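You operate a simulated robot arm through the tools that you are given. There is no shell and no other tool.

Carry out the task below with a simulated robot arm. There is one attempt and no reset: what you move stays moved.

Task
Short screws got into tray 6: sort it again at gate speed 1.
Fine: tray back under LONG before the start; then tip tray 7 into the empty red tote and put it back; leave the other trays and totes.

The check looks at the end state, three seconds after you hand in, the way a careful person would. Anything else that was tipped, shoved, dropped, spilled or broken makes it a failure.

Robot
A 6-joint arm with a two-finger gripper, fixed in place. Base frame: the origin is on the floor under the middle of its stand, x ahead of it, y to its left, z up; the work surface is at about z = 72. Units: cm, degrees, N and s.
With the tool pointing down near the work surface it reaches from about 32 to 84 cm from the base axis. Its first joint turns from -166.0 to 166.0 degrees. Payload 2.45 kg.
The tool frame sits at the grasp point between the pads (the TCP): z along the fingers, y along the line on which they close. The tips reach 2 cm beyond it. The gripper opens to 14 cm; its body begins 16.8 cm behind the TCP.
Orientation is that of the tool frame in the base frame, as [roll, pitch, yaw] about the fixed x, y, z axes, in that order (R = Rz(yaw) Ry(pitch) Rx(roll)). With the fingers straight down and closing along the base's y, the tool's x points along the base's -x, its y along +y and its z along -z.

Tools
- The arm moves only by the tool arm_command. Its argument "rows" is a list of rows, each an object of numbers (a shift or turn left out is 0, a gripper value left out holds the last): "dx", "dy", "dz": the shift along the tool's x, y, z in cm; "rx", "ry", "rz": the turn, a rotation vector about the tool's x, y, z in degrees; "jaw": the gripper command, from -1 (fully open) to 1 (shut), values between in proportion. In form: [{"dx": .., "dy": .., "dz": .., "rx": .., "ry": .., "rz": .., "jaw": ..}, ...]. A call has 1 to 20 rows; each row is the pose to reach, as a shift and turn from the pose commanded when the call began, along the tool's axes at that moment. Each row takes 0.2 s and may step no farther than 5 cm and 8.6 degrees from the row before; otherwise, or with a gripper value out of range, the whole call is refused. A pose out of reach is approached as far as the arm can. The call stops where the force on the tool passes 90 N (or 10 N more than at its start, if that is more) or the arm is blocked; 0.2 s more then pass. Each finger travels about 4.5 cm/s and halts on what it meets, pressing with about 38 N; the grip force reading is that of the motor and also rises with nothing between the fingers. The clock runs only during rows and for 0.2 s after the last one: add rows that repeat a pose to give the fingers time. The reply holds the time, the measured pose of the TCP, the force on the tool along the base axes, the opening and the grip force, in the units named above and with some noise, with the torque about the TCP (base axes, N m) and any sound that the robot's microphone picked up.
- Cameras (640 x 400 px; columns grow to the right, rows downward): "scene" is fixed at [4.98, 50.09, 151.96]; the picture's right is [-0.62, -0.78, 0.00], its down [-0.60, 0.48, -0.64] and it looks along [0.50, -0.40, -0.77] (base axes); focal length 214 px, centre (320, 200). "wrist" rides on the gripper at [7.8, 1.1, -20.9] in the tool frame; the picture's right is [-0.14, 0.99, 0.00], its down [-0.92, -0.13, -0.37] and it looks along [-0.37, -0.05, 0.93] (tool axes); focal length 280 px, centre (320, 200). There is no depth. A picture from a camera that has moved, and an enlarged one, comes with that camera's place and axes in the base frame and with its lens.
- get_image(camera): a new picture of that camera. No time passes.
- lift_body(by): moves the trunk up (or, below 0, down) by that many cm; the arm rides with it, the base frame stays. It gives what a move gives, with no picture.
- close_up(camera, box): a new picture of the part [left, top, right, bottom] of that camera's present view, enlarged. No time passes.
- job_done(): hands the job in; it is judged then, once.

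Places have to be worked out from the pictures, the camera data and where the tool is seen. Open the gripper and draw the arm clear of the work before you hand the job in, unless the task says otherwise.

The tools are called after "Request:" by a JSON object that holds its "op" and its "data". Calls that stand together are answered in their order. arm_command: Moves the arm, as the interface text tells. Its arguments: {"type":"object","properties":{"rows":{"type":"array","items":{"type":"object","properties":{"dx":{"type":"number"},"dy":{"type":"number"},"dz":{"type":"number"},"rx":{"type":"number"},"ry":{"type":"number"},"rz":{"type":"number"},"jaw":{"type":"number"}}}}},"required":["rows"]} The other tools are called the same way: lift_body (by) moves the trunk up or down; get_image (camera) takes a picture; close_up (camera, box) takes an enlarged picture of a part of a camera's view; job_done () hands the job in.

At the start:

```text
clock: 0.0
tcp_pos: [21.75, 51.31, 151.65]
tool_rot: [-179.9, 0.0, -180.0]
wrist_force: [0.1, -0.6, -0.2]
moment: [0.01, -0.02, 0.01]
opening: 14.0
grip_force: 0.0
trunk travel left (down, up): [-9.0, 14.0]
```

scene: 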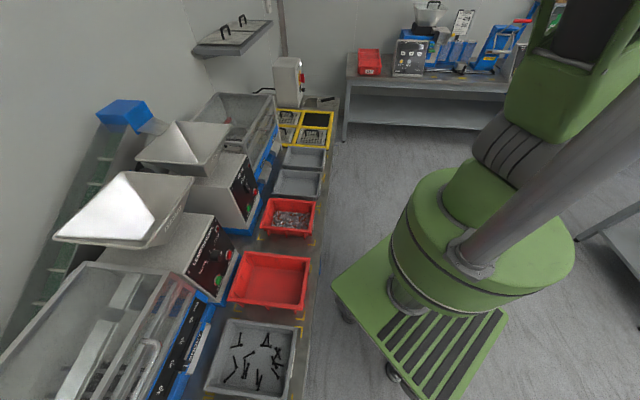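
wrist: 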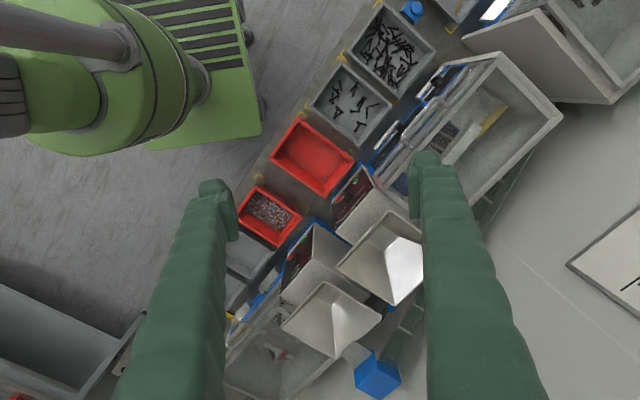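

I'll start by looking more closely at the scene and wrist views to find the trays, labels and machine controls.

Request:
{"op": "close_up", "data": {"camera": "scene", "box": [160, 180, 340, 400]}}

Request:
{"op": "close_up", "data": {"camera": "scene", "box": [180, 50, 360, 240]}}

Request:
{"op": "close_up", "data": {"camera": "wrist", "box": [220, 0, 500, 200]}}

Request:
{"op": "close_up", "data": {"camera": "wrist", "box": [220, 160, 440, 400]}}

Request:
{"op": "close_up", "data": {"camera": "scene", "box": [340, 0, 560, 140]}}

Request:
{"op": "close_up", "data": {"camera": "scene", "box": [0, 200, 240, 400]}}

```text
1.82 times, centred on (250, 290) of scene
camera zoom: at [4.98, 50.09, 151.96], right [-0.62, -0.78, 0.0], down [-0.6, 0.48, -0.64], along [0.5, -0.4, -0.77], focal length 390 px, centre (447, 36)
```

zoom: 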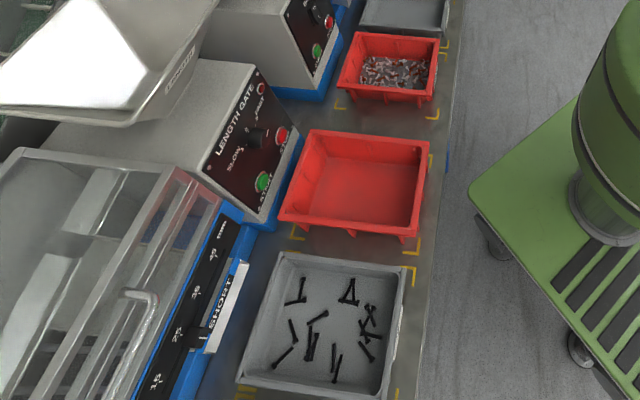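

```text
2.11 times, centred on (270, 145) of scene
camera zoom: at [4.98, 50.09, 151.96], right [-0.62, -0.78, 0.0], down [-0.6, 0.48, -0.64], along [0.5, -0.4, -0.77], focal length 452 px, centre (425, 316)
```

zoom: 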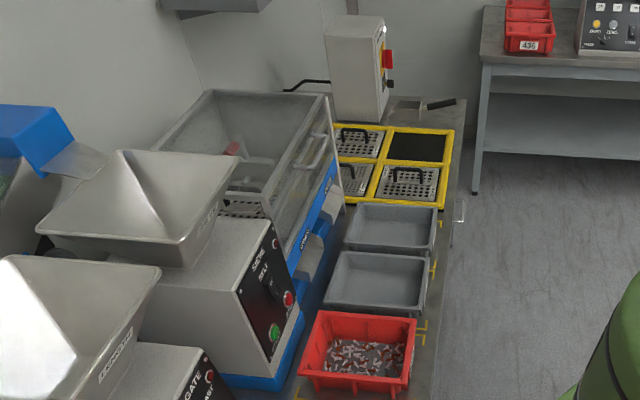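

```text
2.00 times, centred on (360, 100) of wrist
camera zoom: at [13.91, 52.34, 172.48], right [0.14, 0.99, 0.0], down [0.92, -0.13, 0.37], along [0.37, -0.05, -0.93], focal length 561 px, centre (240, 400)
```

zoom: 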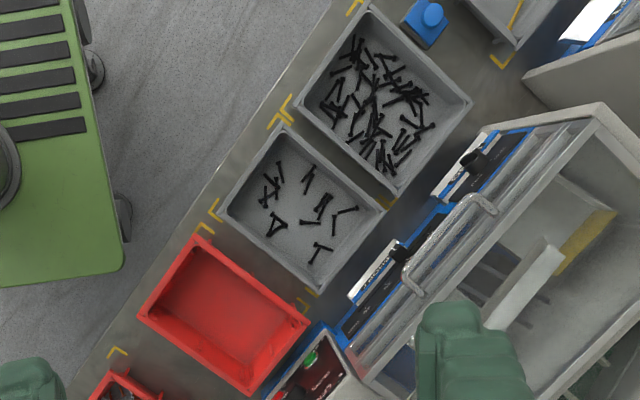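

```text
1.67 times, centred on (330, 280) of wrist
camera zoom: at [13.91, 52.34, 172.48], right [0.14, 0.99, 0.0], down [0.92, -0.13, 0.37], along [0.37, -0.05, -0.93], focal length 467 px, centre (303, 67)
```

zoom: 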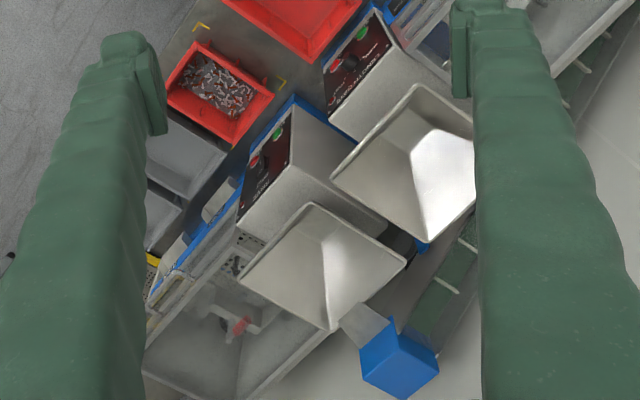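

```text
2.86 times, centred on (450, 70) of scene
camera zoom: at [4.98, 50.09, 151.96], right [-0.62, -0.78, 0.0], down [-0.6, 0.48, -0.64], along [0.5, -0.4, -0.77], focal length 613 px, centre (-51, 571)
```

zoom: 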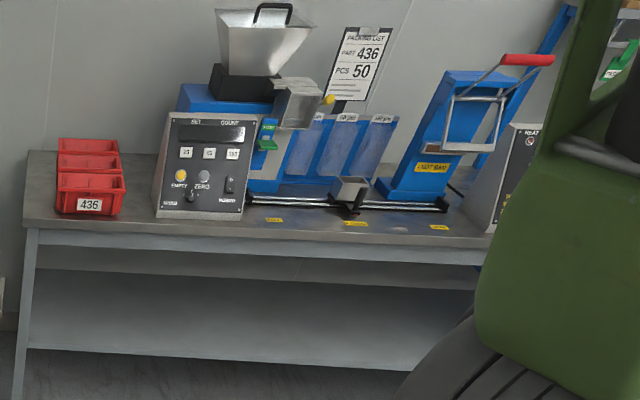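

```text
2.00 times, centred on (120, 300) of scene
camera zoom: at [4.98, 50.09, 151.96], right [-0.62, -0.78, 0.0], down [-0.6, 0.48, -0.64], along [0.5, -0.4, -0.77], focal length 429 px, centre (720, 0)
```

zoom: 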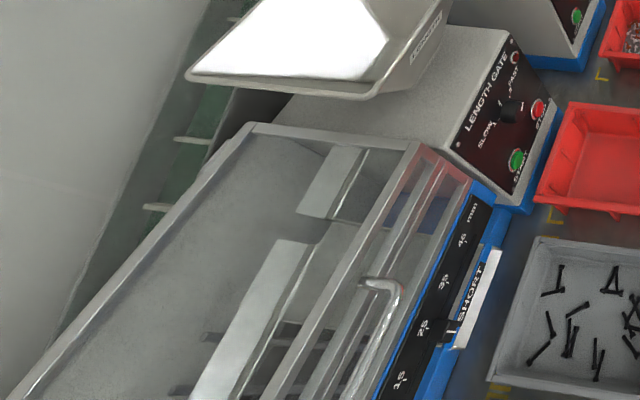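

The trays and totes lie along a bench running at about 45°. I judge the tray with a few screws to be near (21,62) and the one with many near (7,75). I'll turn the tool 45° to line it up with the bench and look from there.

Request:
{"op": "arm_command", "data": {"rows": [{"rz": -7.5}, {"rz": -15}, {"rz": -22.5}, {"rz": -30}, {"rz": -37.5}, {"rz": -45}]}}

Request:
{"op": "get_image", "data": {"camera": "wrist"}}

```text
clock: 1.4
tcp_pos: [21.65, 51.33, 151.58]
tool_rot: [180.0, -0.1, -134.9]
wrist_force: [0.1, 0.4, -0.4]
moment: [-0.03, 0.01, 0.01]
opening: 14.01
grip_force: 0.1
trunk travel left (down, up): [-9.0, 14.0]
```

```text
taken
camera wrist: at [15.44, 46.5, 172.45], right [-0.6, 0.8, 0.0], down [0.74, 0.56, 0.37], along [0.29, 0.22, -0.93], focal length 280 px, centre (320, 200)
```

wrist: 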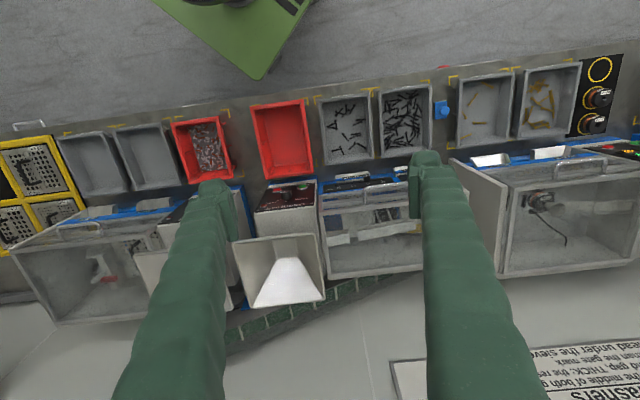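

This view shows the whole line and a notice board with text. I'll enlarge the parts of it.

Request:
{"op": "close_up", "data": {"camera": "wrist", "box": [380, 330, 640, 400]}}

Request:
{"op": "close_up", "data": {"camera": "wrist", "box": [230, 60, 450, 210]}}

Request:
{"op": "close_up", "data": {"camera": "wrist", "box": [420, 40, 640, 200]}}

Request:
{"op": "close_up", "data": {"camera": "wrist", "box": [220, 150, 450, 310]}}

Request:
{"op": "close_up", "data": {"camera": "wrist", "box": [0, 90, 250, 260]}}

```text
2.46 times, centred on (510, 365) of wrist
camera zoom: at [15.44, 46.5, 172.45], right [-0.6, 0.8, 0.0], down [0.74, 0.56, 0.37], along [0.29, 0.22, -0.93], focal length 690 px, centre (-148, -206)
```

zoom: 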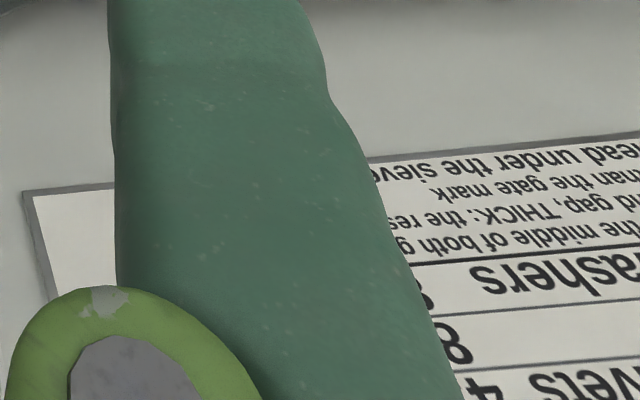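

```text
2.67 times, centred on (340, 135) of wrist
camera zoom: at [15.44, 46.5, 172.45], right [-0.6, 0.8, 0.0], down [0.74, 0.56, 0.37], along [0.29, 0.22, -0.93], focal length 748 px, centre (267, 373)
```

zoom: 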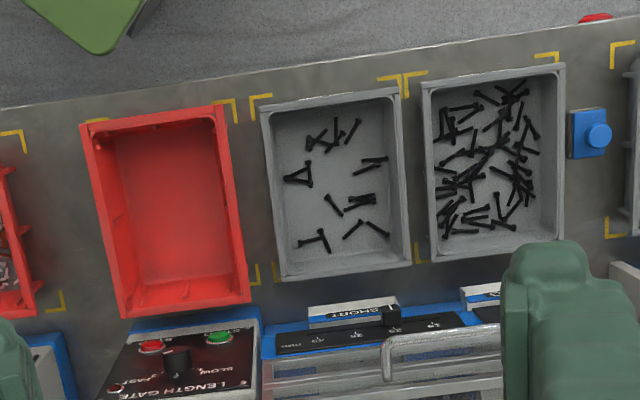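

```text
2.50 times, centred on (530, 120) of wrist
camera zoom: at [15.44, 46.5, 172.45], right [-0.6, 0.8, 0.0], down [0.74, 0.56, 0.37], along [0.29, 0.22, -0.93], focal length 701 px, centre (-205, 400)
```

zoom: 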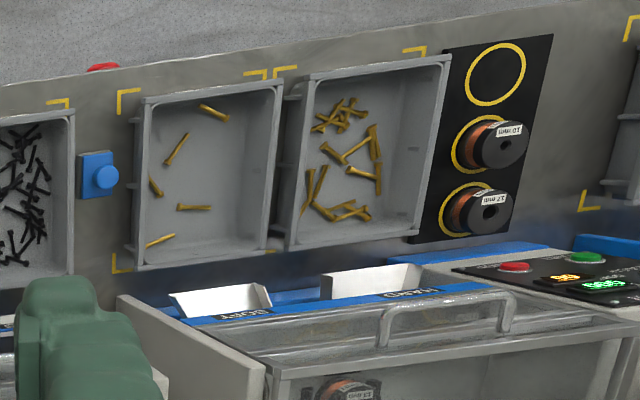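

```text
2.50 times, centred on (335, 230) of wrist
camera zoom: at [15.44, 46.5, 172.45], right [-0.6, 0.8, 0.0], down [0.74, 0.56, 0.37], along [0.29, 0.22, -0.93], focal length 701 px, centre (282, 125)
```

zoom: 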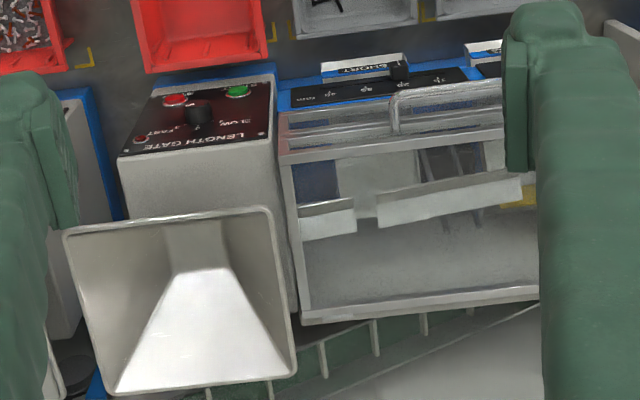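

```text
2.35 times, centred on (125, 175) of wrist
camera zoom: at [15.44, 46.5, 172.45], right [-0.6, 0.8, 0.0], down [0.74, 0.56, 0.37], along [0.29, 0.22, -0.93], focal length 660 px, centre (779, 259)
```

zoom: 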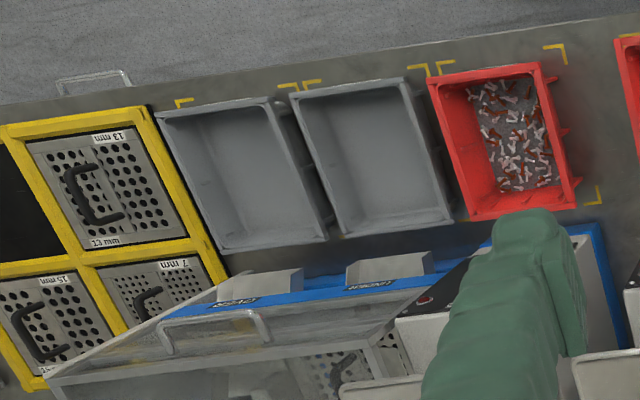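

Three stations share this bench, and a wall board seems to hold the sorting rules. I'll turn toward it and tilt the tool outward so I can read it.

Request:
{"op": "arm_command", "data": {"rows": [{"rz": -8}, {"rz": -16}, {"rz": -24}]}}

Request:
{"op": "arm_command", "data": {"rows": [{"ry": -8}, {"ry": -16}, {"ry": -24}, {"ry": -32}, {"ry": -40}, {"ry": -48}]}}

Request:
{"op": "get_image", "data": {"camera": "wrist"}}

```text
clock: 2.2
tcp_pos: [21.66, 51.42, 151.61]
tool_rot: [179.9, 0.1, -110.8]
wrist_force: [0.1, 1.0, 0.6]
moment: [0.01, 0.0, 0.0]
opening: 13.99
grip_force: 0.0
trunk travel left (down, up): [-9.0, 14.0]
```

```text
clock: 3.2
tcp_pos: [23.6, 54.43, 140.95]
tool_rot: [-178.6, 18.8, -111.3]
wrist_force: [0.0, 0.8, -0.6]
moment: [0.0, 0.01, 0.0]
opening: 14.0
grip_force: 0.0
trunk travel left (down, up): [-9.0, 14.0]
stopped in row 4: the arm was blocked; the commanded pose is now the measured one
```

```text
taken
camera wrist: at [16.95, 41.89, 158.24], right [-0.87, 0.49, 0.02], down [0.38, 0.66, 0.65], along [0.3, 0.57, -0.76], focal length 280 px, centre (320, 200)
```

wrist: 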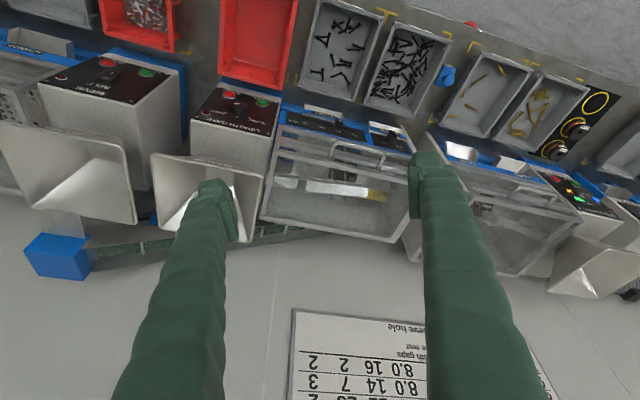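

The tilt stopped early at about 19°, with no force on the tool, so it looks like a joint limit or the arm meeting itself. The board is partly in view now, so I'll enlarge it.

Request:
{"op": "close_up", "data": {"camera": "wrist", "box": [280, 300, 440, 400]}}

```text
4.00 times, centred on (360, 350) of wrist
camera zoom: at [16.95, 41.89, 158.24], right [-0.87, 0.49, 0.02], down [0.38, 0.66, 0.65], along [0.3, 0.57, -0.76], focal length 1122 px, centre (160, -400)
```

zoom: 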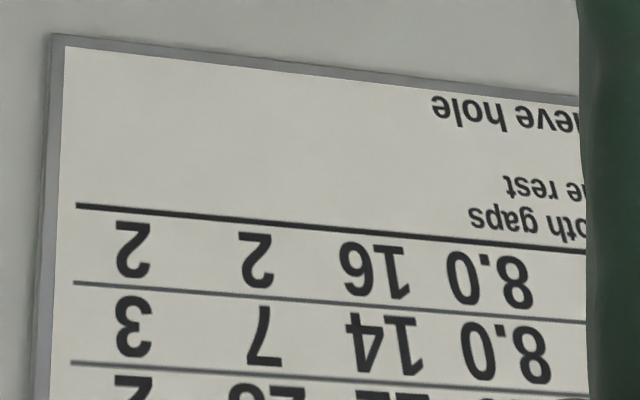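

I can read part of a table upside down. I'll move the tool outward and up while tilting more, to get the whole board into view.

Request:
{"op": "arm_command", "data": {"rows": [{"dx": -4.4, "dz": -1.2}, {"dx": -8.7, "dz": -2.3}, {"dx": -13, "dz": -3.5}, {"dx": -17.4, "dz": -4.6}]}}

Request:
{"op": "arm_command", "data": {"rows": [{"ry": -7}, {"ry": -14}, {"ry": -21}, {"ry": -28}, {"ry": -35}]}}

Request:
{"op": "get_image", "data": {"camera": "wrist"}}

```text
clock: 4.2
tcp_pos: [28.07, 67.47, 150.37]
tool_rot: [-178.6, 18.7, -111.0]
wrist_force: [0.1, -0.4, 0.9]
moment: [0.1, -0.06, 0.0]
opening: 14.0
grip_force: 0.0
out of reach, approached as far as the arm can: row 4
trunk travel left (down, up): [-9.0, 14.0]
```

```text
clock: 5.6
tcp_pos: [29.11, 68.4, 147.44]
tool_rot: [-177.3, 51.4, -109.9]
wrist_force: [-0.9, -0.4, 0.7]
moment: [0.01, 0.03, 0.0]
opening: 13.99
grip_force: 0.1
trunk travel left (down, up): [-9.0, 14.0]
stopped in row 5: the arm was blocked; the commanded pose is now the measured one
```

```text
taken
camera wrist: at [19.97, 49.21, 154.21], right [-0.89, 0.45, 0.08], down [0.2, 0.23, 0.95], along [0.41, 0.86, -0.29], focal length 280 px, centre (320, 200)
```

wrist: 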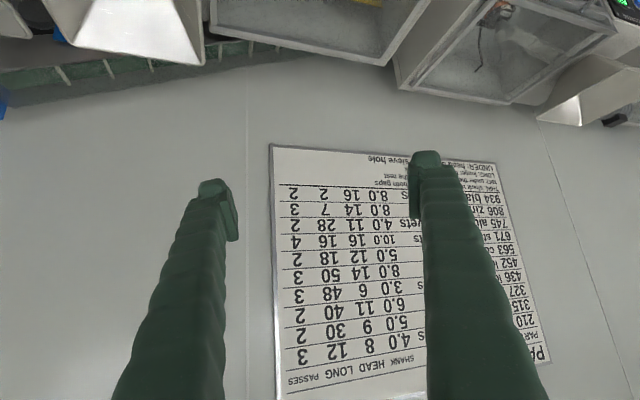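

The board is readable from here. I'll slide sideways so that all of it shows between the fingers.

Request:
{"op": "arm_command", "data": {"rows": [{"dy": 4}, {"dy": 8}, {"dy": 12}]}}

Request:
{"op": "close_up", "data": {"camera": "wrist", "box": [200, 130, 560, 400]}}

Request:
{"op": "get_image", "data": {"camera": "wrist"}}

```text
clock: 6.6
tcp_pos: [24.66, 70.4, 148.69]
tool_rot: [-178.1, 52.6, -115.9]
wrist_force: [0.5, -0.9, 0.5]
moment: [0.01, 0.0, 0.05]
opening: 13.98
grip_force: 0.2
trunk travel left (down, up): [-9.0, 14.0]
stopped in row 3: the arm was blocked; the commanded pose is now the measured one
```

```text
1.48 times, centred on (380, 265) of wrist
camera zoom: at [13.73, 51.97, 155.1], right [-0.84, 0.53, 0.09], down [0.22, 0.19, 0.96], along [0.49, 0.83, -0.27], focal length 415 px, centre (231, 104)
```

zoom: 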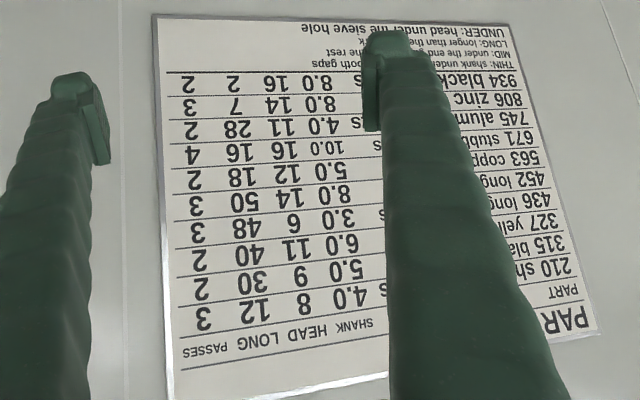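

```text
taken
camera wrist: at [13.73, 51.97, 155.1], right [-0.84, 0.53, 0.09], down [0.22, 0.19, 0.96], along [0.49, 0.83, -0.27], focal length 280 px, centre (320, 200)
```

wrist: 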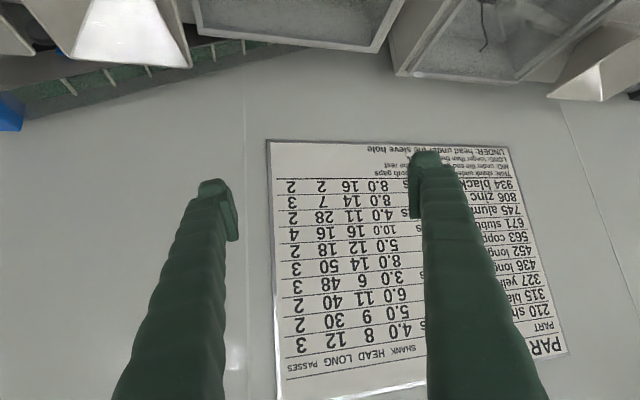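

I have the left columns: shank, head, long and passes. I'll pan the tool so the part names and rules on the right come between the fingers.

Request:
{"op": "arm_command", "data": {"rows": [{"rx": -6}, {"rx": -12}, {"rx": -18}, {"rx": -24}]}}

Request:
{"op": "get_image", "data": {"camera": "wrist"}}

Request:
{"op": "close_up", "data": {"camera": "wrist", "box": [200, 120, 480, 400]}}

```text
clock: 7.6
tcp_pos: [23.89, 70.76, 148.75]
tool_rot: [157.9, 52.7, -115.4]
wrist_force: [0.1, 0.2, 1.4]
moment: [0.02, 0.02, 0.03]
opening: 14.0
grip_force: 0.1
trunk travel left (down, up): [-9.0, 14.0]
```

```text
taken
camera wrist: at [21.39, 49.32, 154.47], right [-0.92, 0.2, 0.34], down [0.37, 0.18, 0.91], along [0.12, 0.96, -0.24], focal length 280 px, centre (320, 200)
```

wrist: 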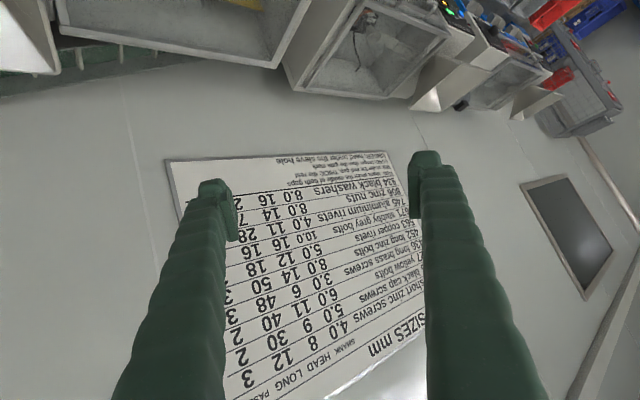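

```text
1.43 times, centred on (340, 260) of wrist
camera zoom: at [21.39, 49.32, 154.47], right [-0.92, 0.2, 0.34], down [0.37, 0.18, 0.91], along [0.12, 0.96, -0.24], focal length 401 px, centre (291, 114)
```

zoom: 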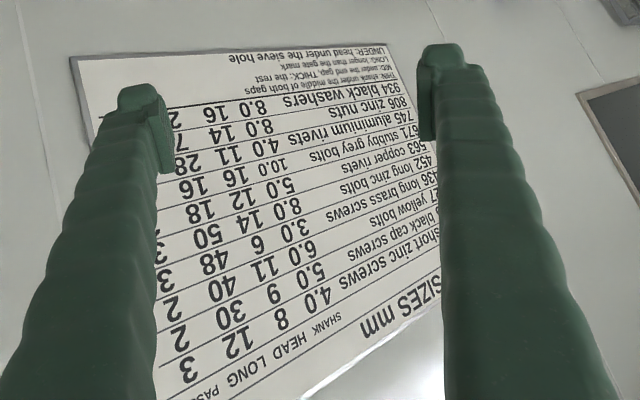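

The table is legible now. I'll enlarge the rules block and the PASSES column.

Request:
{"op": "close_up", "data": {"camera": "wrist", "box": [230, 145, 410, 215]}}

Request:
{"op": "close_up", "data": {"camera": "wrist", "box": [220, 260, 440, 400]}}

```text
3.56 times, centred on (320, 180) of wrist
camera zoom: at [21.39, 49.32, 154.47], right [-0.92, 0.2, 0.34], down [0.37, 0.18, 0.91], along [0.12, 0.96, -0.24], focal length 997 px, centre (320, 271)
```

zoom: 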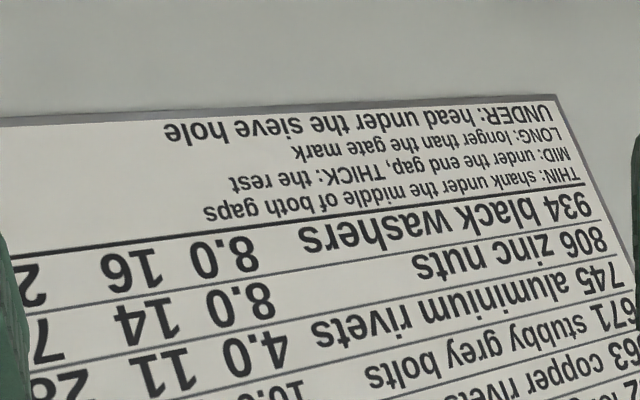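

```text
2.86 times, centred on (330, 330) of wrist
camera zoom: at [21.39, 49.32, 154.47], right [-0.92, 0.2, 0.34], down [0.37, 0.18, 0.91], along [0.12, 0.96, -0.24], focal length 801 px, centre (291, -171)
```

zoom: 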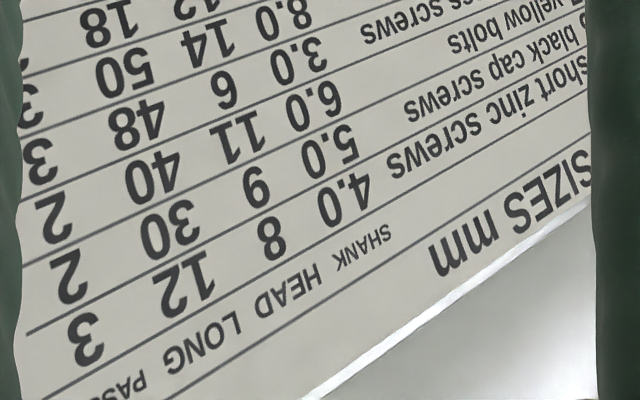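

The board lists black cap screws as 30 mm long, and says LONG means longer than the gate mark. Next I need the tray numbers and the gate's mark and speed knob, so I'll enlarge those areas in the scene camera.

Request:
{"op": "close_up", "data": {"camera": "scene", "box": [190, 310, 310, 400]}}

Request:
{"op": "close_up", "data": {"camera": "scene", "box": [180, 220, 250, 300]}}

Request:
{"op": "close_up", "data": {"camera": "scene", "box": [130, 300, 230, 400]}}

Request:
{"op": "close_up", "data": {"camera": "scene", "box": [250, 130, 350, 240]}}

```text
4.44 times, centred on (250, 355) of scene
camera zoom: at [4.98, 50.09, 151.96], right [-0.62, -0.78, 0.0], down [-0.6, 0.48, -0.64], along [0.5, -0.4, -0.77], focal length 953 px, centre (631, -489)
```

zoom: 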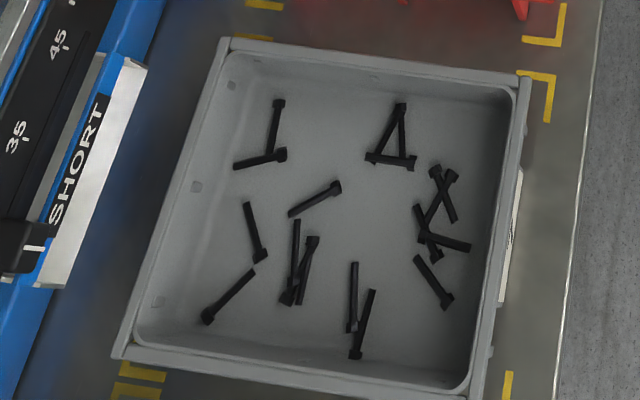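

```text
5.00 times, centred on (215, 260) of scene
camera zoom: at [4.98, 50.09, 151.96], right [-0.62, -0.78, 0.0], down [-0.6, 0.48, -0.64], along [0.5, -0.4, -0.77], focal length 1072 px, centre (845, -100)
```

zoom: 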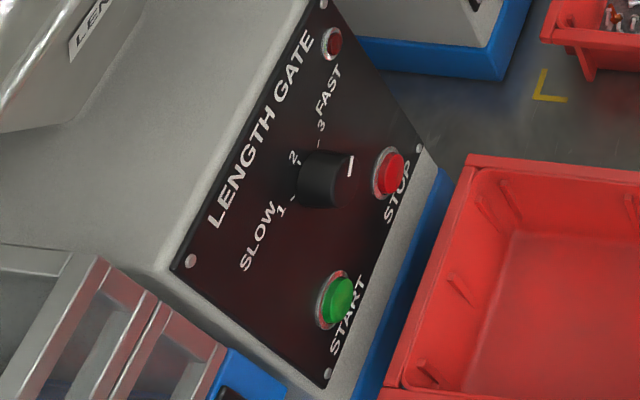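

```text
4.00 times, centred on (180, 350) of scene
camera zoom: at [4.98, 50.09, 151.96], right [-0.62, -0.78, 0.0], down [-0.6, 0.48, -0.64], along [0.5, -0.4, -0.77], focal length 858 px, centre (880, -400)
```

zoom: 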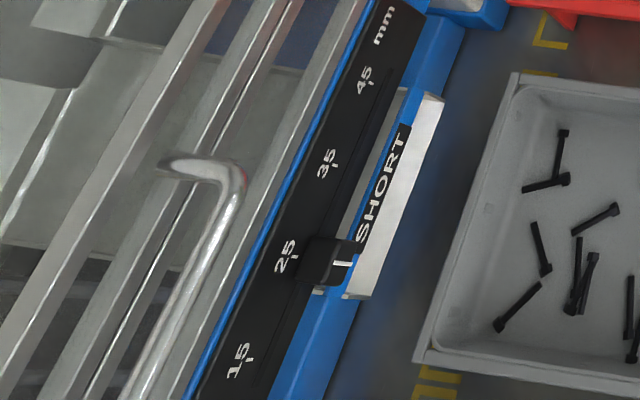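

```text
3.64 times, centred on (300, 185) of scene
camera zoom: at [4.98, 50.09, 151.96], right [-0.62, -0.78, 0.0], down [-0.6, 0.48, -0.64], along [0.5, -0.4, -0.77], focal length 780 px, centre (393, 254)
```

zoom: 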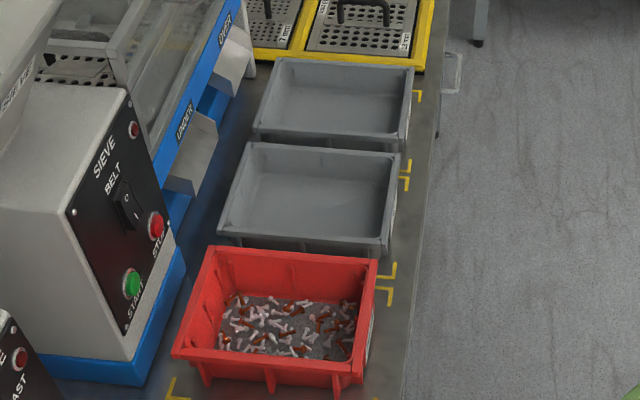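

The labels sit on the trays' base-facing walls and show only edge-on from here. The knob has marks 1, 2 and 3 and points toward 3, and the gate slider sits at about 25 mm. I'll straighten the tool again, then find a view of the labels.

Request:
{"op": "arm_command", "data": {"rows": [{"rx": 6}, {"rx": 12}, {"rx": 18}, {"rx": 24}]}}

Request:
{"op": "arm_command", "data": {"rows": [{"ry": 7.5}, {"ry": 15}, {"ry": 22.5}, {"ry": 30}, {"ry": 37.5}, {"ry": 45}, {"ry": 52.6}]}}

```text
clock: 8.8
tcp_pos: [33.2, 67.24, 152.23]
tool_rot: [-179.7, 55.4, -124.5]
wrist_force: [0.3, 0.5, 0.3]
moment: [0.01, -0.02, 0.01]
opening: 14.01
grip_force: 0.0
trunk travel left (down, up): [-9.0, 14.0]
stopped in row 4: the arm was blocked; the commanded pose is now the measured one
```

```text
clock: 10.4
tcp_pos: [30.07, 60.35, 145.71]
tool_rot: [-179.9, 2.6, -124.1]
wrist_force: [2.0, -0.4, -0.5]
moment: [-0.08, 0.15, 0.02]
opening: 13.99
grip_force: 0.1
out of reach, approached as far as the arm can: row 5, 6, 7
trunk travel left (down, up): [-9.0, 14.0]
```

The reading shows the arm at its reach limit at this height. I'll bring the tool inward and lower, over the inner edge of the bench between the two screw trays.

Request:
{"op": "arm_command", "data": {"rows": [{"dx": 1.7, "dy": 2.2, "dz": 3.3, "ry": 0.5, "rz": 1.2}, {"dx": 3.4, "dy": 4.4, "dz": 6.6, "ry": 0.8, "rz": 2.4}, {"dx": 5.1, "dy": 6.6, "dz": 10, "ry": 1.2, "rz": 3.6}, {"dx": 6.8, "dy": 8.8, "dz": 13.3, "ry": 1.5, "rz": 5}, {"dx": 8.5, "dy": 11, "dz": 16.7, "ry": 2, "rz": 6}, {"dx": 10.3, "dy": 13.2, "dz": 20, "ry": 2.2, "rz": 7.3}, {"dx": 12, "dy": 15.4, "dz": 23.3, "ry": 2.4, "rz": 8.5}, {"dx": 13.7, "dy": 17.6, "dz": 26.6, "ry": 2.6, "rz": 9.7}, {"dx": 15.4, "dy": 19.75, "dz": 30, "ry": 2.6, "rz": 11}]}}

Request:
{"op": "get_image", "data": {"camera": "wrist"}}

```text
clock: 12.4
tcp_pos: [5.76, 59.52, 114.96]
tool_rot: [180.0, 0.1, -135.2]
wrist_force: [0.5, 0.9, -0.1]
moment: [-0.01, 0.0, 0.0]
opening: 14.01
grip_force: 0.0
trunk travel left (down, up): [-9.0, 14.0]
```

```text
taken
camera wrist: at [-0.72, 54.77, 135.93], right [-0.6, 0.8, 0.0], down [0.74, 0.56, 0.37], along [0.3, 0.22, -0.93], focal length 280 px, centre (320, 200)
```

wrist: 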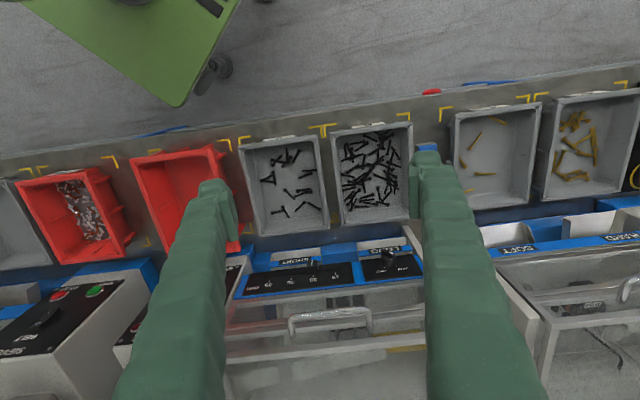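

The whole row is in view now. I'll shift the tool inward past the bench edge and lower it, so the camera can see the labels on the base-facing walls.

Request:
{"op": "arm_command", "data": {"rows": [{"dx": 2, "dz": 4}, {"dx": 4, "dz": 8}, {"dx": 6, "dz": 12}, {"dx": 8, "dz": 16}, {"dx": 9, "dz": 20}, {"dx": 10, "dz": 24}, {"dx": 11, "dz": 28}]}}

Request:
{"op": "get_image", "data": {"camera": "wrist"}}

```text
clock: 14.0
tcp_pos: [-2.21, 51.82, 87.13]
tool_rot: [180.0, 0.0, -135.1]
wrist_force: [0.5, 0.6, 0.2]
moment: [0.01, -0.02, -0.03]
opening: 14.01
grip_force: 0.1
trunk travel left (down, up): [-9.0, 14.0]
```

```text
taken
camera wrist: at [-8.54, 47.06, 107.86], right [-0.6, 0.8, 0.0], down [0.74, 0.56, 0.37], along [0.29, 0.22, -0.93], focal length 280 px, centre (320, 200)
```

wrist: 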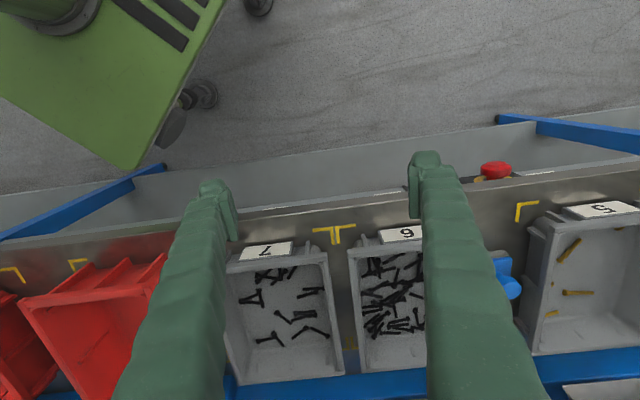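

Request:
{"op": "close_up", "data": {"camera": "wrist", "box": [210, 215, 430, 275]}}

Request:
{"op": "close_up", "data": {"camera": "wrist", "box": [220, 190, 440, 390]}}

```text
2.91 times, centred on (320, 245) of wrist
camera zoom: at [-8.54, 47.06, 107.86], right [-0.6, 0.8, 0.0], down [0.74, 0.56, 0.37], along [0.29, 0.22, -0.93], focal length 816 px, centre (320, 69)
```

zoom: 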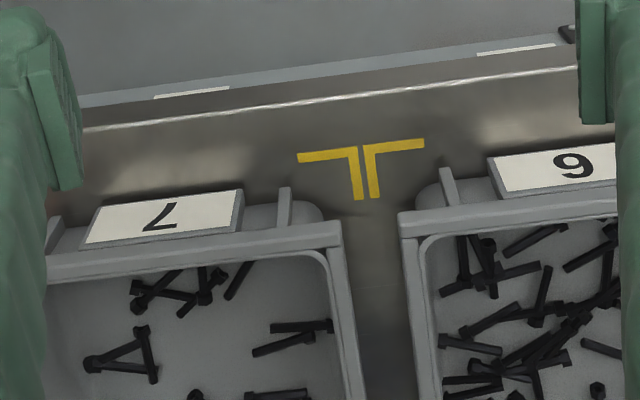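

```text
2.00 times, centred on (330, 290) of wrist
camera zoom: at [-8.54, 47.06, 107.86], right [-0.6, 0.8, 0.0], down [0.74, 0.56, 0.37], along [0.29, 0.22, -0.93], focal length 561 px, centre (300, 20)
```

zoom: 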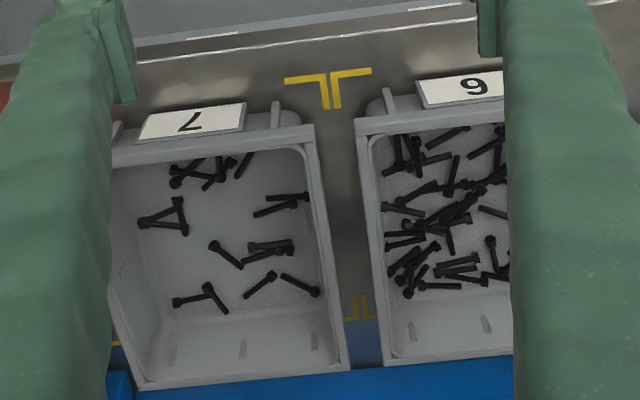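

Tray 7 is the one under SHORT. The other label could be a 6 or an upside-down 9, so I'll enlarge it a lot to be sure.

Request:
{"op": "close_up", "data": {"camera": "wrist", "box": [370, 220, 430, 250]}}

Request:
{"op": "close_up", "data": {"camera": "wrist", "box": [480, 180, 640, 260]}}

Request:
{"op": "close_up", "data": {"camera": "wrist", "box": [0, 220, 240, 400]}}

```text
10.67 times, centred on (400, 235) of wrist
camera zoom: at [-8.54, 47.06, 107.86], right [-0.6, 0.8, 0.0], down [0.74, 0.56, 0.37], along [0.29, 0.22, -0.93], focal length 2991 px, centre (-533, -173)
```

zoom: 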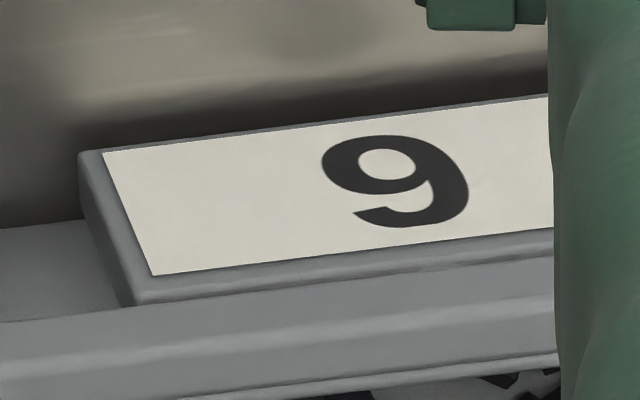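

```text
4.00 times, centred on (560, 220) of wrist
camera zoom: at [-8.54, 47.06, 107.86], right [-0.6, 0.8, 0.0], down [0.74, 0.56, 0.37], along [0.29, 0.22, -0.93], focal length 1122 px, centre (-640, 120)
```

zoom: 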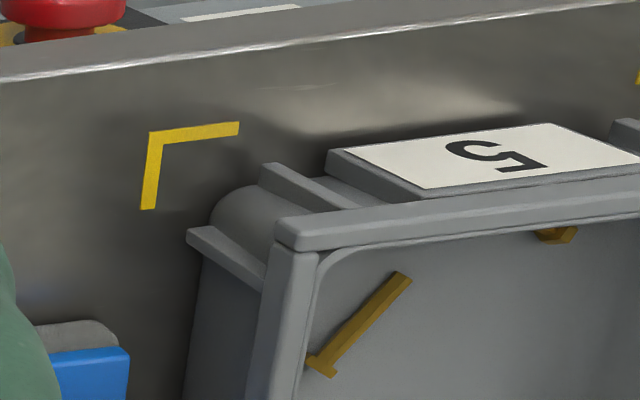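

```text
2.22 times, centred on (120, 310) of wrist
camera zoom: at [-8.54, 47.06, 107.86], right [-0.6, 0.8, 0.0], down [0.74, 0.56, 0.37], along [0.29, 0.22, -0.93], focal length 623 px, centre (764, -44)
```

zoom: 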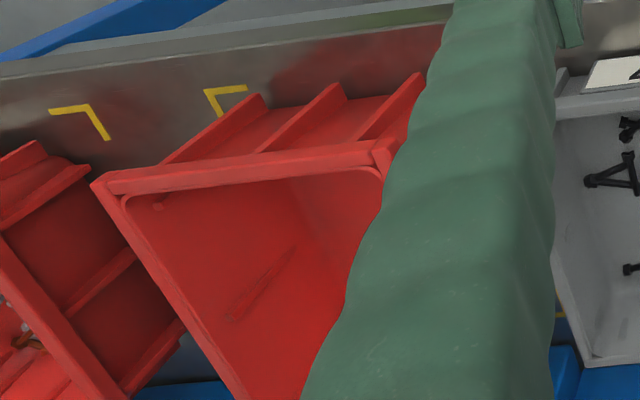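

The whole picture is upside-down, so that "9" is really a 6: tray 6 is under LONG and tray 7 under SHORT, as the task implies. I plan to grip each tray by its base-facing wall, so I'll turn the tool 90° and hover over that wall of tray 6.

Request:
{"op": "arm_command", "data": {"rows": [{"dx": -1, "dy": 1, "dz": -2, "rz": 7.5}, {"dx": -2, "dy": 2, "dz": -4, "rz": 15}, {"dx": -3, "dy": 3, "dz": -6, "rz": 22.5}, {"dx": -4, "dy": 4, "dz": -8, "rz": 30}, {"dx": -5, "dy": 5, "dz": -8, "rz": 37.5}, {"dx": -6, "dy": 6, "dz": -8, "rz": 45}, {"dx": -7, "dy": 7, "dz": -8, "rz": 52.5}, {"dx": -8, "dy": 8, "dz": -8, "rz": 60}, {"dx": -9, "dy": 9, "dz": -8, "rz": 67.5}, {"dx": -10, "dy": 10, "dz": -8, "rz": 75}, {"dx": -11, "dy": 10, "dz": -8, "rz": 82.5}, {"dx": -12, "dy": 10, "dz": -8, "rz": 90}]}}

Request:
{"op": "get_image", "data": {"camera": "wrist"}}

Request:
{"op": "get_image", "data": {"camera": "scene"}}

```text
clock: 16.6
tcp_pos: [-0.75, 67.35, 95.2]
tool_rot: [179.9, 0.0, 134.7]
wrist_force: [-0.1, 0.3, 0.0]
moment: [0.0, 0.02, -0.01]
opening: 14.0
grip_force: 0.1
trunk travel left (down, up): [-9.0, 14.0]
```

```text
taken
camera wrist: at [-5.43, 73.6, 115.95], right [0.8, 0.6, 0.0], down [0.56, -0.74, 0.37], along [0.22, -0.29, -0.93], focal length 280 px, centre (320, 200)
```

wrist: 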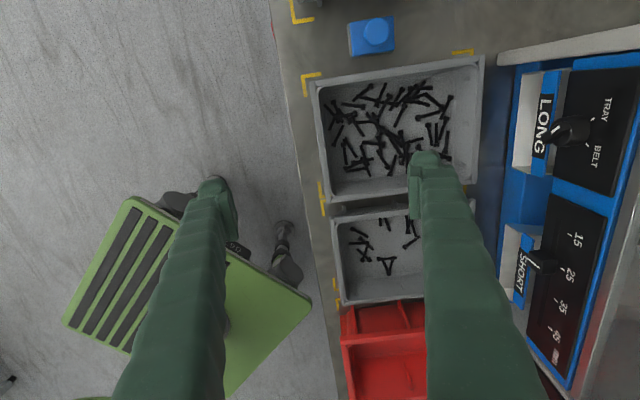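

```text
taken
```

scene: 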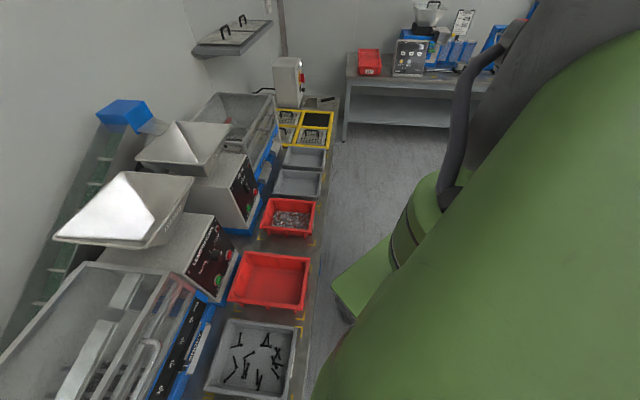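

There's a TRAY/BELT lever at the LONG outlet that matters for where the long screws go. I'll enlarge it, along with the tray and slider.

Request:
{"op": "close_up", "data": {"camera": "wrist", "box": [500, 60, 640, 180]}}

Request:
{"op": "close_up", "data": {"camera": "wrist", "box": [290, 40, 500, 210]}}

Request:
{"op": "close_up", "data": {"camera": "wrist", "box": [490, 180, 640, 400]}}

```text
3.33 times, centred on (570, 120) of wrist
camera zoom: at [-5.43, 73.6, 115.95], right [0.8, 0.6, 0.0], down [0.56, -0.74, 0.37], along [0.22, -0.29, -0.93], focal length 935 px, centre (-513, 467)
```

zoom: 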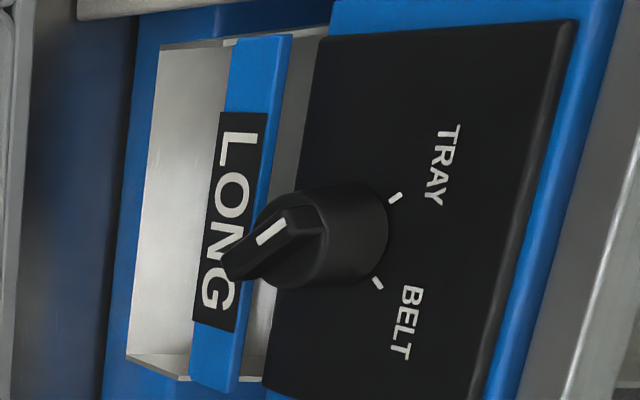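

```text
2.35 times, centred on (395, 125) of wrist
camera zoom: at [-5.43, 73.6, 115.95], right [0.8, 0.6, 0.0], down [0.56, -0.74, 0.37], along [0.22, -0.29, -0.93], focal length 660 px, centre (144, 376)
```

zoom: 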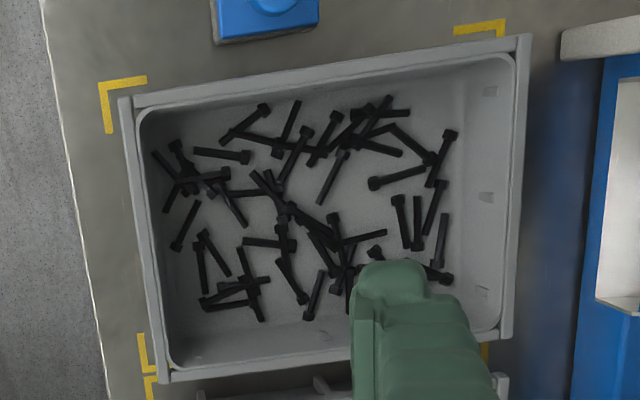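

```text
1.82 times, centred on (565, 290) of wrist
camera zoom: at [-5.43, 73.6, 115.95], right [0.8, 0.6, 0.0], down [0.56, -0.74, 0.37], along [0.22, -0.29, -0.93], focal length 510 px, centre (-126, 36)
```

zoom: 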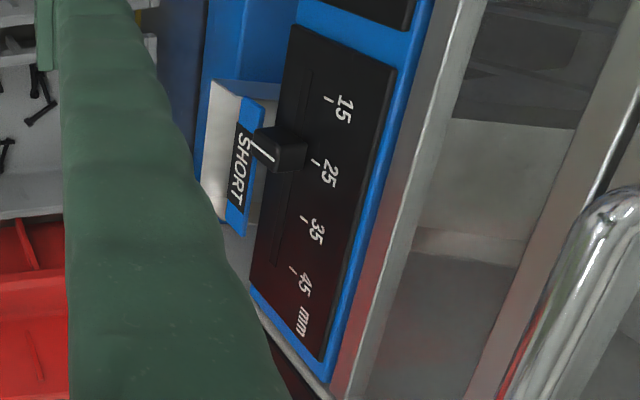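

The lever's bar points at TRAY and the slider is at about 25 mm, so both can stay as they are. I place tray 6's rim at r 47–68.5, t −57 to −40.3 in bench axes, with the rim at z≈76.5. Before gripping anything I'll rehearse the pour without a load: raise the trunk and go look at the hopper.

Request:
{"op": "lift_body", "data": {"by": 14}}

Request:
{"op": "arm_command", "data": {"rows": [{"dz": -4}, {"dz": -8}, {"dz": -12}, {"dz": -16}, {"dz": -20}, {"dz": -22, "dx": -4}, {"dz": -24, "dx": -8}, {"dz": -26, "dx": -12}, {"dz": -26, "dx": -16.5}, {"dz": -26, "dx": -21}, {"dz": -26, "dx": -25}, {"dz": -26, "dx": -30}]}}

Request:
{"op": "get_image", "data": {"camera": "wrist"}}

```text
clock: 18.3
tcp_pos: [-0.63, 67.32, 109.09]
tool_rot: [179.9, 0.0, 134.7]
wrist_force: [0.1, -0.8, -1.2]
moment: [0.0, 0.0, -0.02]
opening: 14.01
grip_force: 0.1
trunk travel left (down, up): [-23.0, 0.0]
```

```text
clock: 20.9
tcp_pos: [20.35, 45.81, 135.31]
tool_rot: [179.7, -0.2, 134.8]
wrist_force: [-1.6, -0.9, -0.1]
moment: [0.17, -0.03, 0.01]
opening: 13.99
grip_force: 0.0
trunk travel left (down, up): [-23.0, 0.0]
```

```text
taken
camera wrist: at [15.52, 51.84, 156.19], right [0.8, 0.6, 0.0], down [0.56, -0.74, 0.37], along [0.22, -0.29, -0.93], focal length 280 px, centre (320, 200)
```

wrist: 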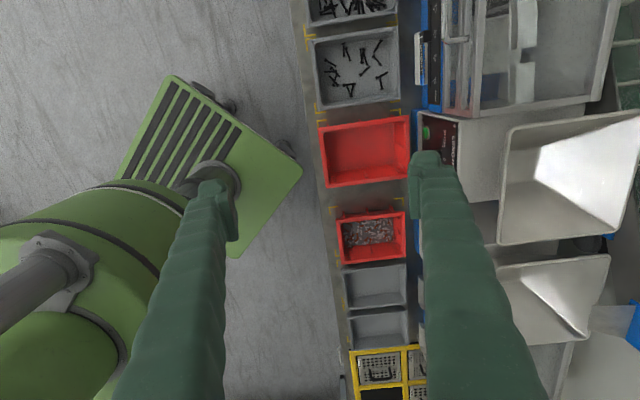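

From two views I triangulate the Length Gate hopper: rim z≈114.4, inner edge r≈74.4, t from −16.8 to +3.1. I'll rehearse the pour pose without a load, starting just inside the hopper edge.

Request:
{"op": "arm_command", "data": {"rows": [{"dx": -0.8, "dy": 3.3, "dz": 3.5}, {"dx": -1.6, "dy": 6.7, "dz": 7}, {"dx": -2.4, "dy": 10, "dz": 10.5}, {"dx": -3.2, "dy": 13.4, "dz": 14.1}]}}

Request:
{"op": "get_image", "data": {"camera": "wrist"}}

Request:
{"op": "get_image", "data": {"camera": "scene"}}

```text
refused: row 4 steps farther than a row can; nothing moved
```

```text
taken
camera wrist: at [15.52, 51.84, 156.19], right [0.8, 0.6, 0.0], down [0.56, -0.74, 0.37], along [0.22, -0.29, -0.93], focal length 280 px, centre (320, 200)
```

wrist: 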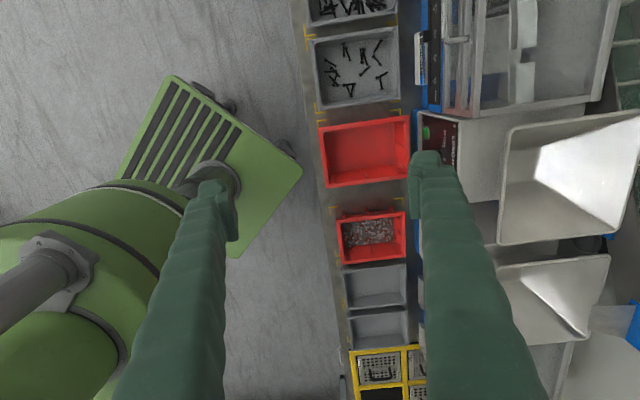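

```text
taken
```

scene: 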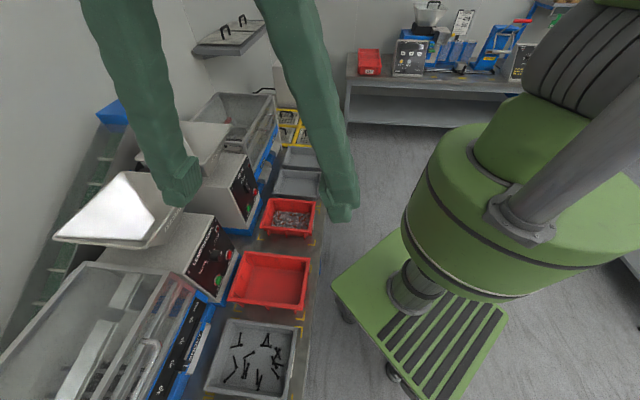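

A row stepped slightly too far, so I'll redo the move with smaller steps.

Request:
{"op": "arm_command", "data": {"rows": [{"dx": -0.6, "dy": 2.7, "dz": 2.8}, {"dx": -1.3, "dy": 5.4, "dz": 5.6}, {"dx": -1.9, "dy": 8, "dz": 8.5}, {"dx": -2.6, "dy": 10.7, "dz": 11.3}, {"dx": -3.2, "dy": 13.4, "dz": 14.1}]}}

Request:
{"op": "get_image", "data": {"camera": "scene"}}

```text
clock: 22.1
tcp_pos: [32.48, 53.21, 120.9]
tool_rot: [180.0, -0.1, 134.9]
wrist_force: [0.9, -0.4, -0.1]
moment: [0.01, 0.01, 0.01]
opening: 14.0
grip_force: 0.0
trunk travel left (down, up): [-23.0, 0.0]
```

```text
taken
```

scene: 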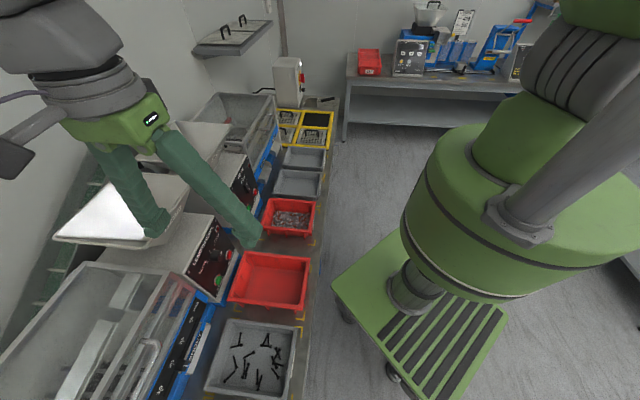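

The tool is at r=60.6, t=−14.7, z=120.9. I'll rehearse the corner pour: pitch the far end 40° down and roll 120°, while an imaginary tray corner stays over the hopper.

Request:
{"op": "arm_command", "data": {"rows": [{"dx": 0.04, "dy": 0.09, "dz": -2.23, "rx": 5, "ry": 6, "rz": 0.26}, {"dx": -0.02, "dy": 0.49, "dz": -4.43, "rx": 9.96, "ry": 11.97, "rz": 1.05}, {"dx": -0.16, "dy": 1.19, "dz": -6.56, "rx": 14.88, "ry": 17.9, "rz": 2.36}, {"dx": -0.39, "dy": 2.19, "dz": -8.57, "rx": 19.7, "ry": 23.75, "rz": 4.19}, {"dx": -0.71, "dy": 3.46, "dz": -10.43, "rx": 24.42, "ry": 29.52, "rz": 6.54}, {"dx": -1.1, "dy": 4.97, "dz": -12.1, "rx": 29.0, "ry": 35.16, "rz": 9.42}, {"dx": -1.6, "dy": 6.7, "dz": -13.58, "rx": 33.4, "ry": 40.66, "rz": 12.82}, {"dx": -2.15, "dy": 8.6, "dz": -14.8, "rx": 37.6, "ry": 45.99, "rz": 16.74}, {"dx": -3.0, "dy": 9.11, "dz": -15.42, "rx": 36.71, "ry": 53.63, "rz": 19.52}, {"dx": -3.95, "dy": 9.55, "dz": -15.94, "rx": 35.69, "ry": 61.27, "rz": 22.3}, {"dx": -4.97, "dy": 9.9, "dz": -16.35, "rx": 34.51, "ry": 68.89, "rz": 25.07}, {"dx": -6.07, "dy": 10.15, "dz": -16.65, "rx": 33.18, "ry": 76.5, "rz": 27.85}, {"dx": -7.2, "dy": 10.3, "dz": -16.8, "rx": 31.7, "ry": 84.1, "rz": 30.61}, {"dx": -8.37, "dy": 10.34, "dz": -16.88, "rx": 30.04, "ry": 91.67, "rz": 33.37}, {"dx": -9.53, "dy": 10.28, "dz": -16.8, "rx": 28.22, "ry": 99.23, "rz": 36.12}, {"dx": -10.67, "dy": 10.1, "dz": -16.6, "rx": 26.21, "ry": 106.77, "rz": 38.86}, {"dx": -11.76, "dy": 9.86, "dz": -16.3, "rx": 24.0, "ry": 114.27, "rz": 41.59}]}}

Request:
{"op": "get_image", "data": {"camera": "scene"}}

Request:
{"op": "get_image", "data": {"camera": "wrist"}}

```text
clock: 25.7
tcp_pos: [47.57, 51.86, 137.4]
tool_rot: [-59.1, -41.7, 2.7]
wrist_force: [-0.3, 0.9, 0.3]
moment: [0.01, 0.01, 0.02]
opening: 13.98
grip_force: 0.0
trunk travel left (down, up): [-23.0, 0.0]
```

```text
taken
```

scene: 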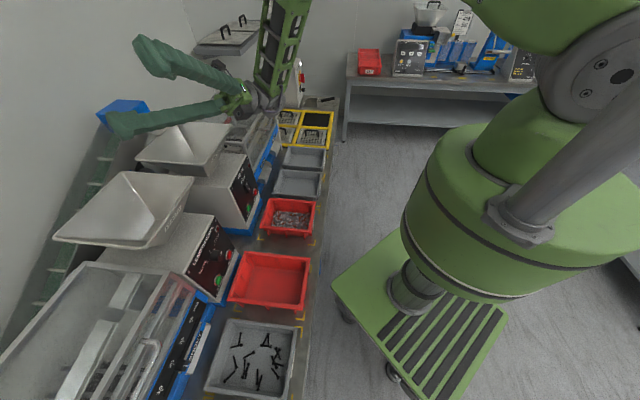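

```text
taken
camera wrist: at [61.91, 35.07, 133.74], right [0.44, 0.53, -0.73], down [-0.62, -0.41, -0.67], along [-0.65, 0.74, 0.15], focal length 280 px, centre (320, 200)
```

wrist: 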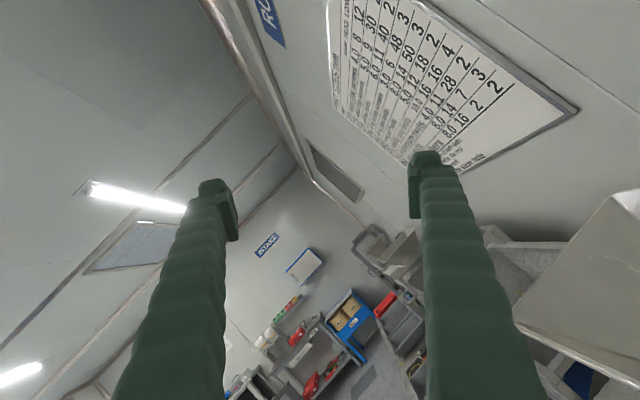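

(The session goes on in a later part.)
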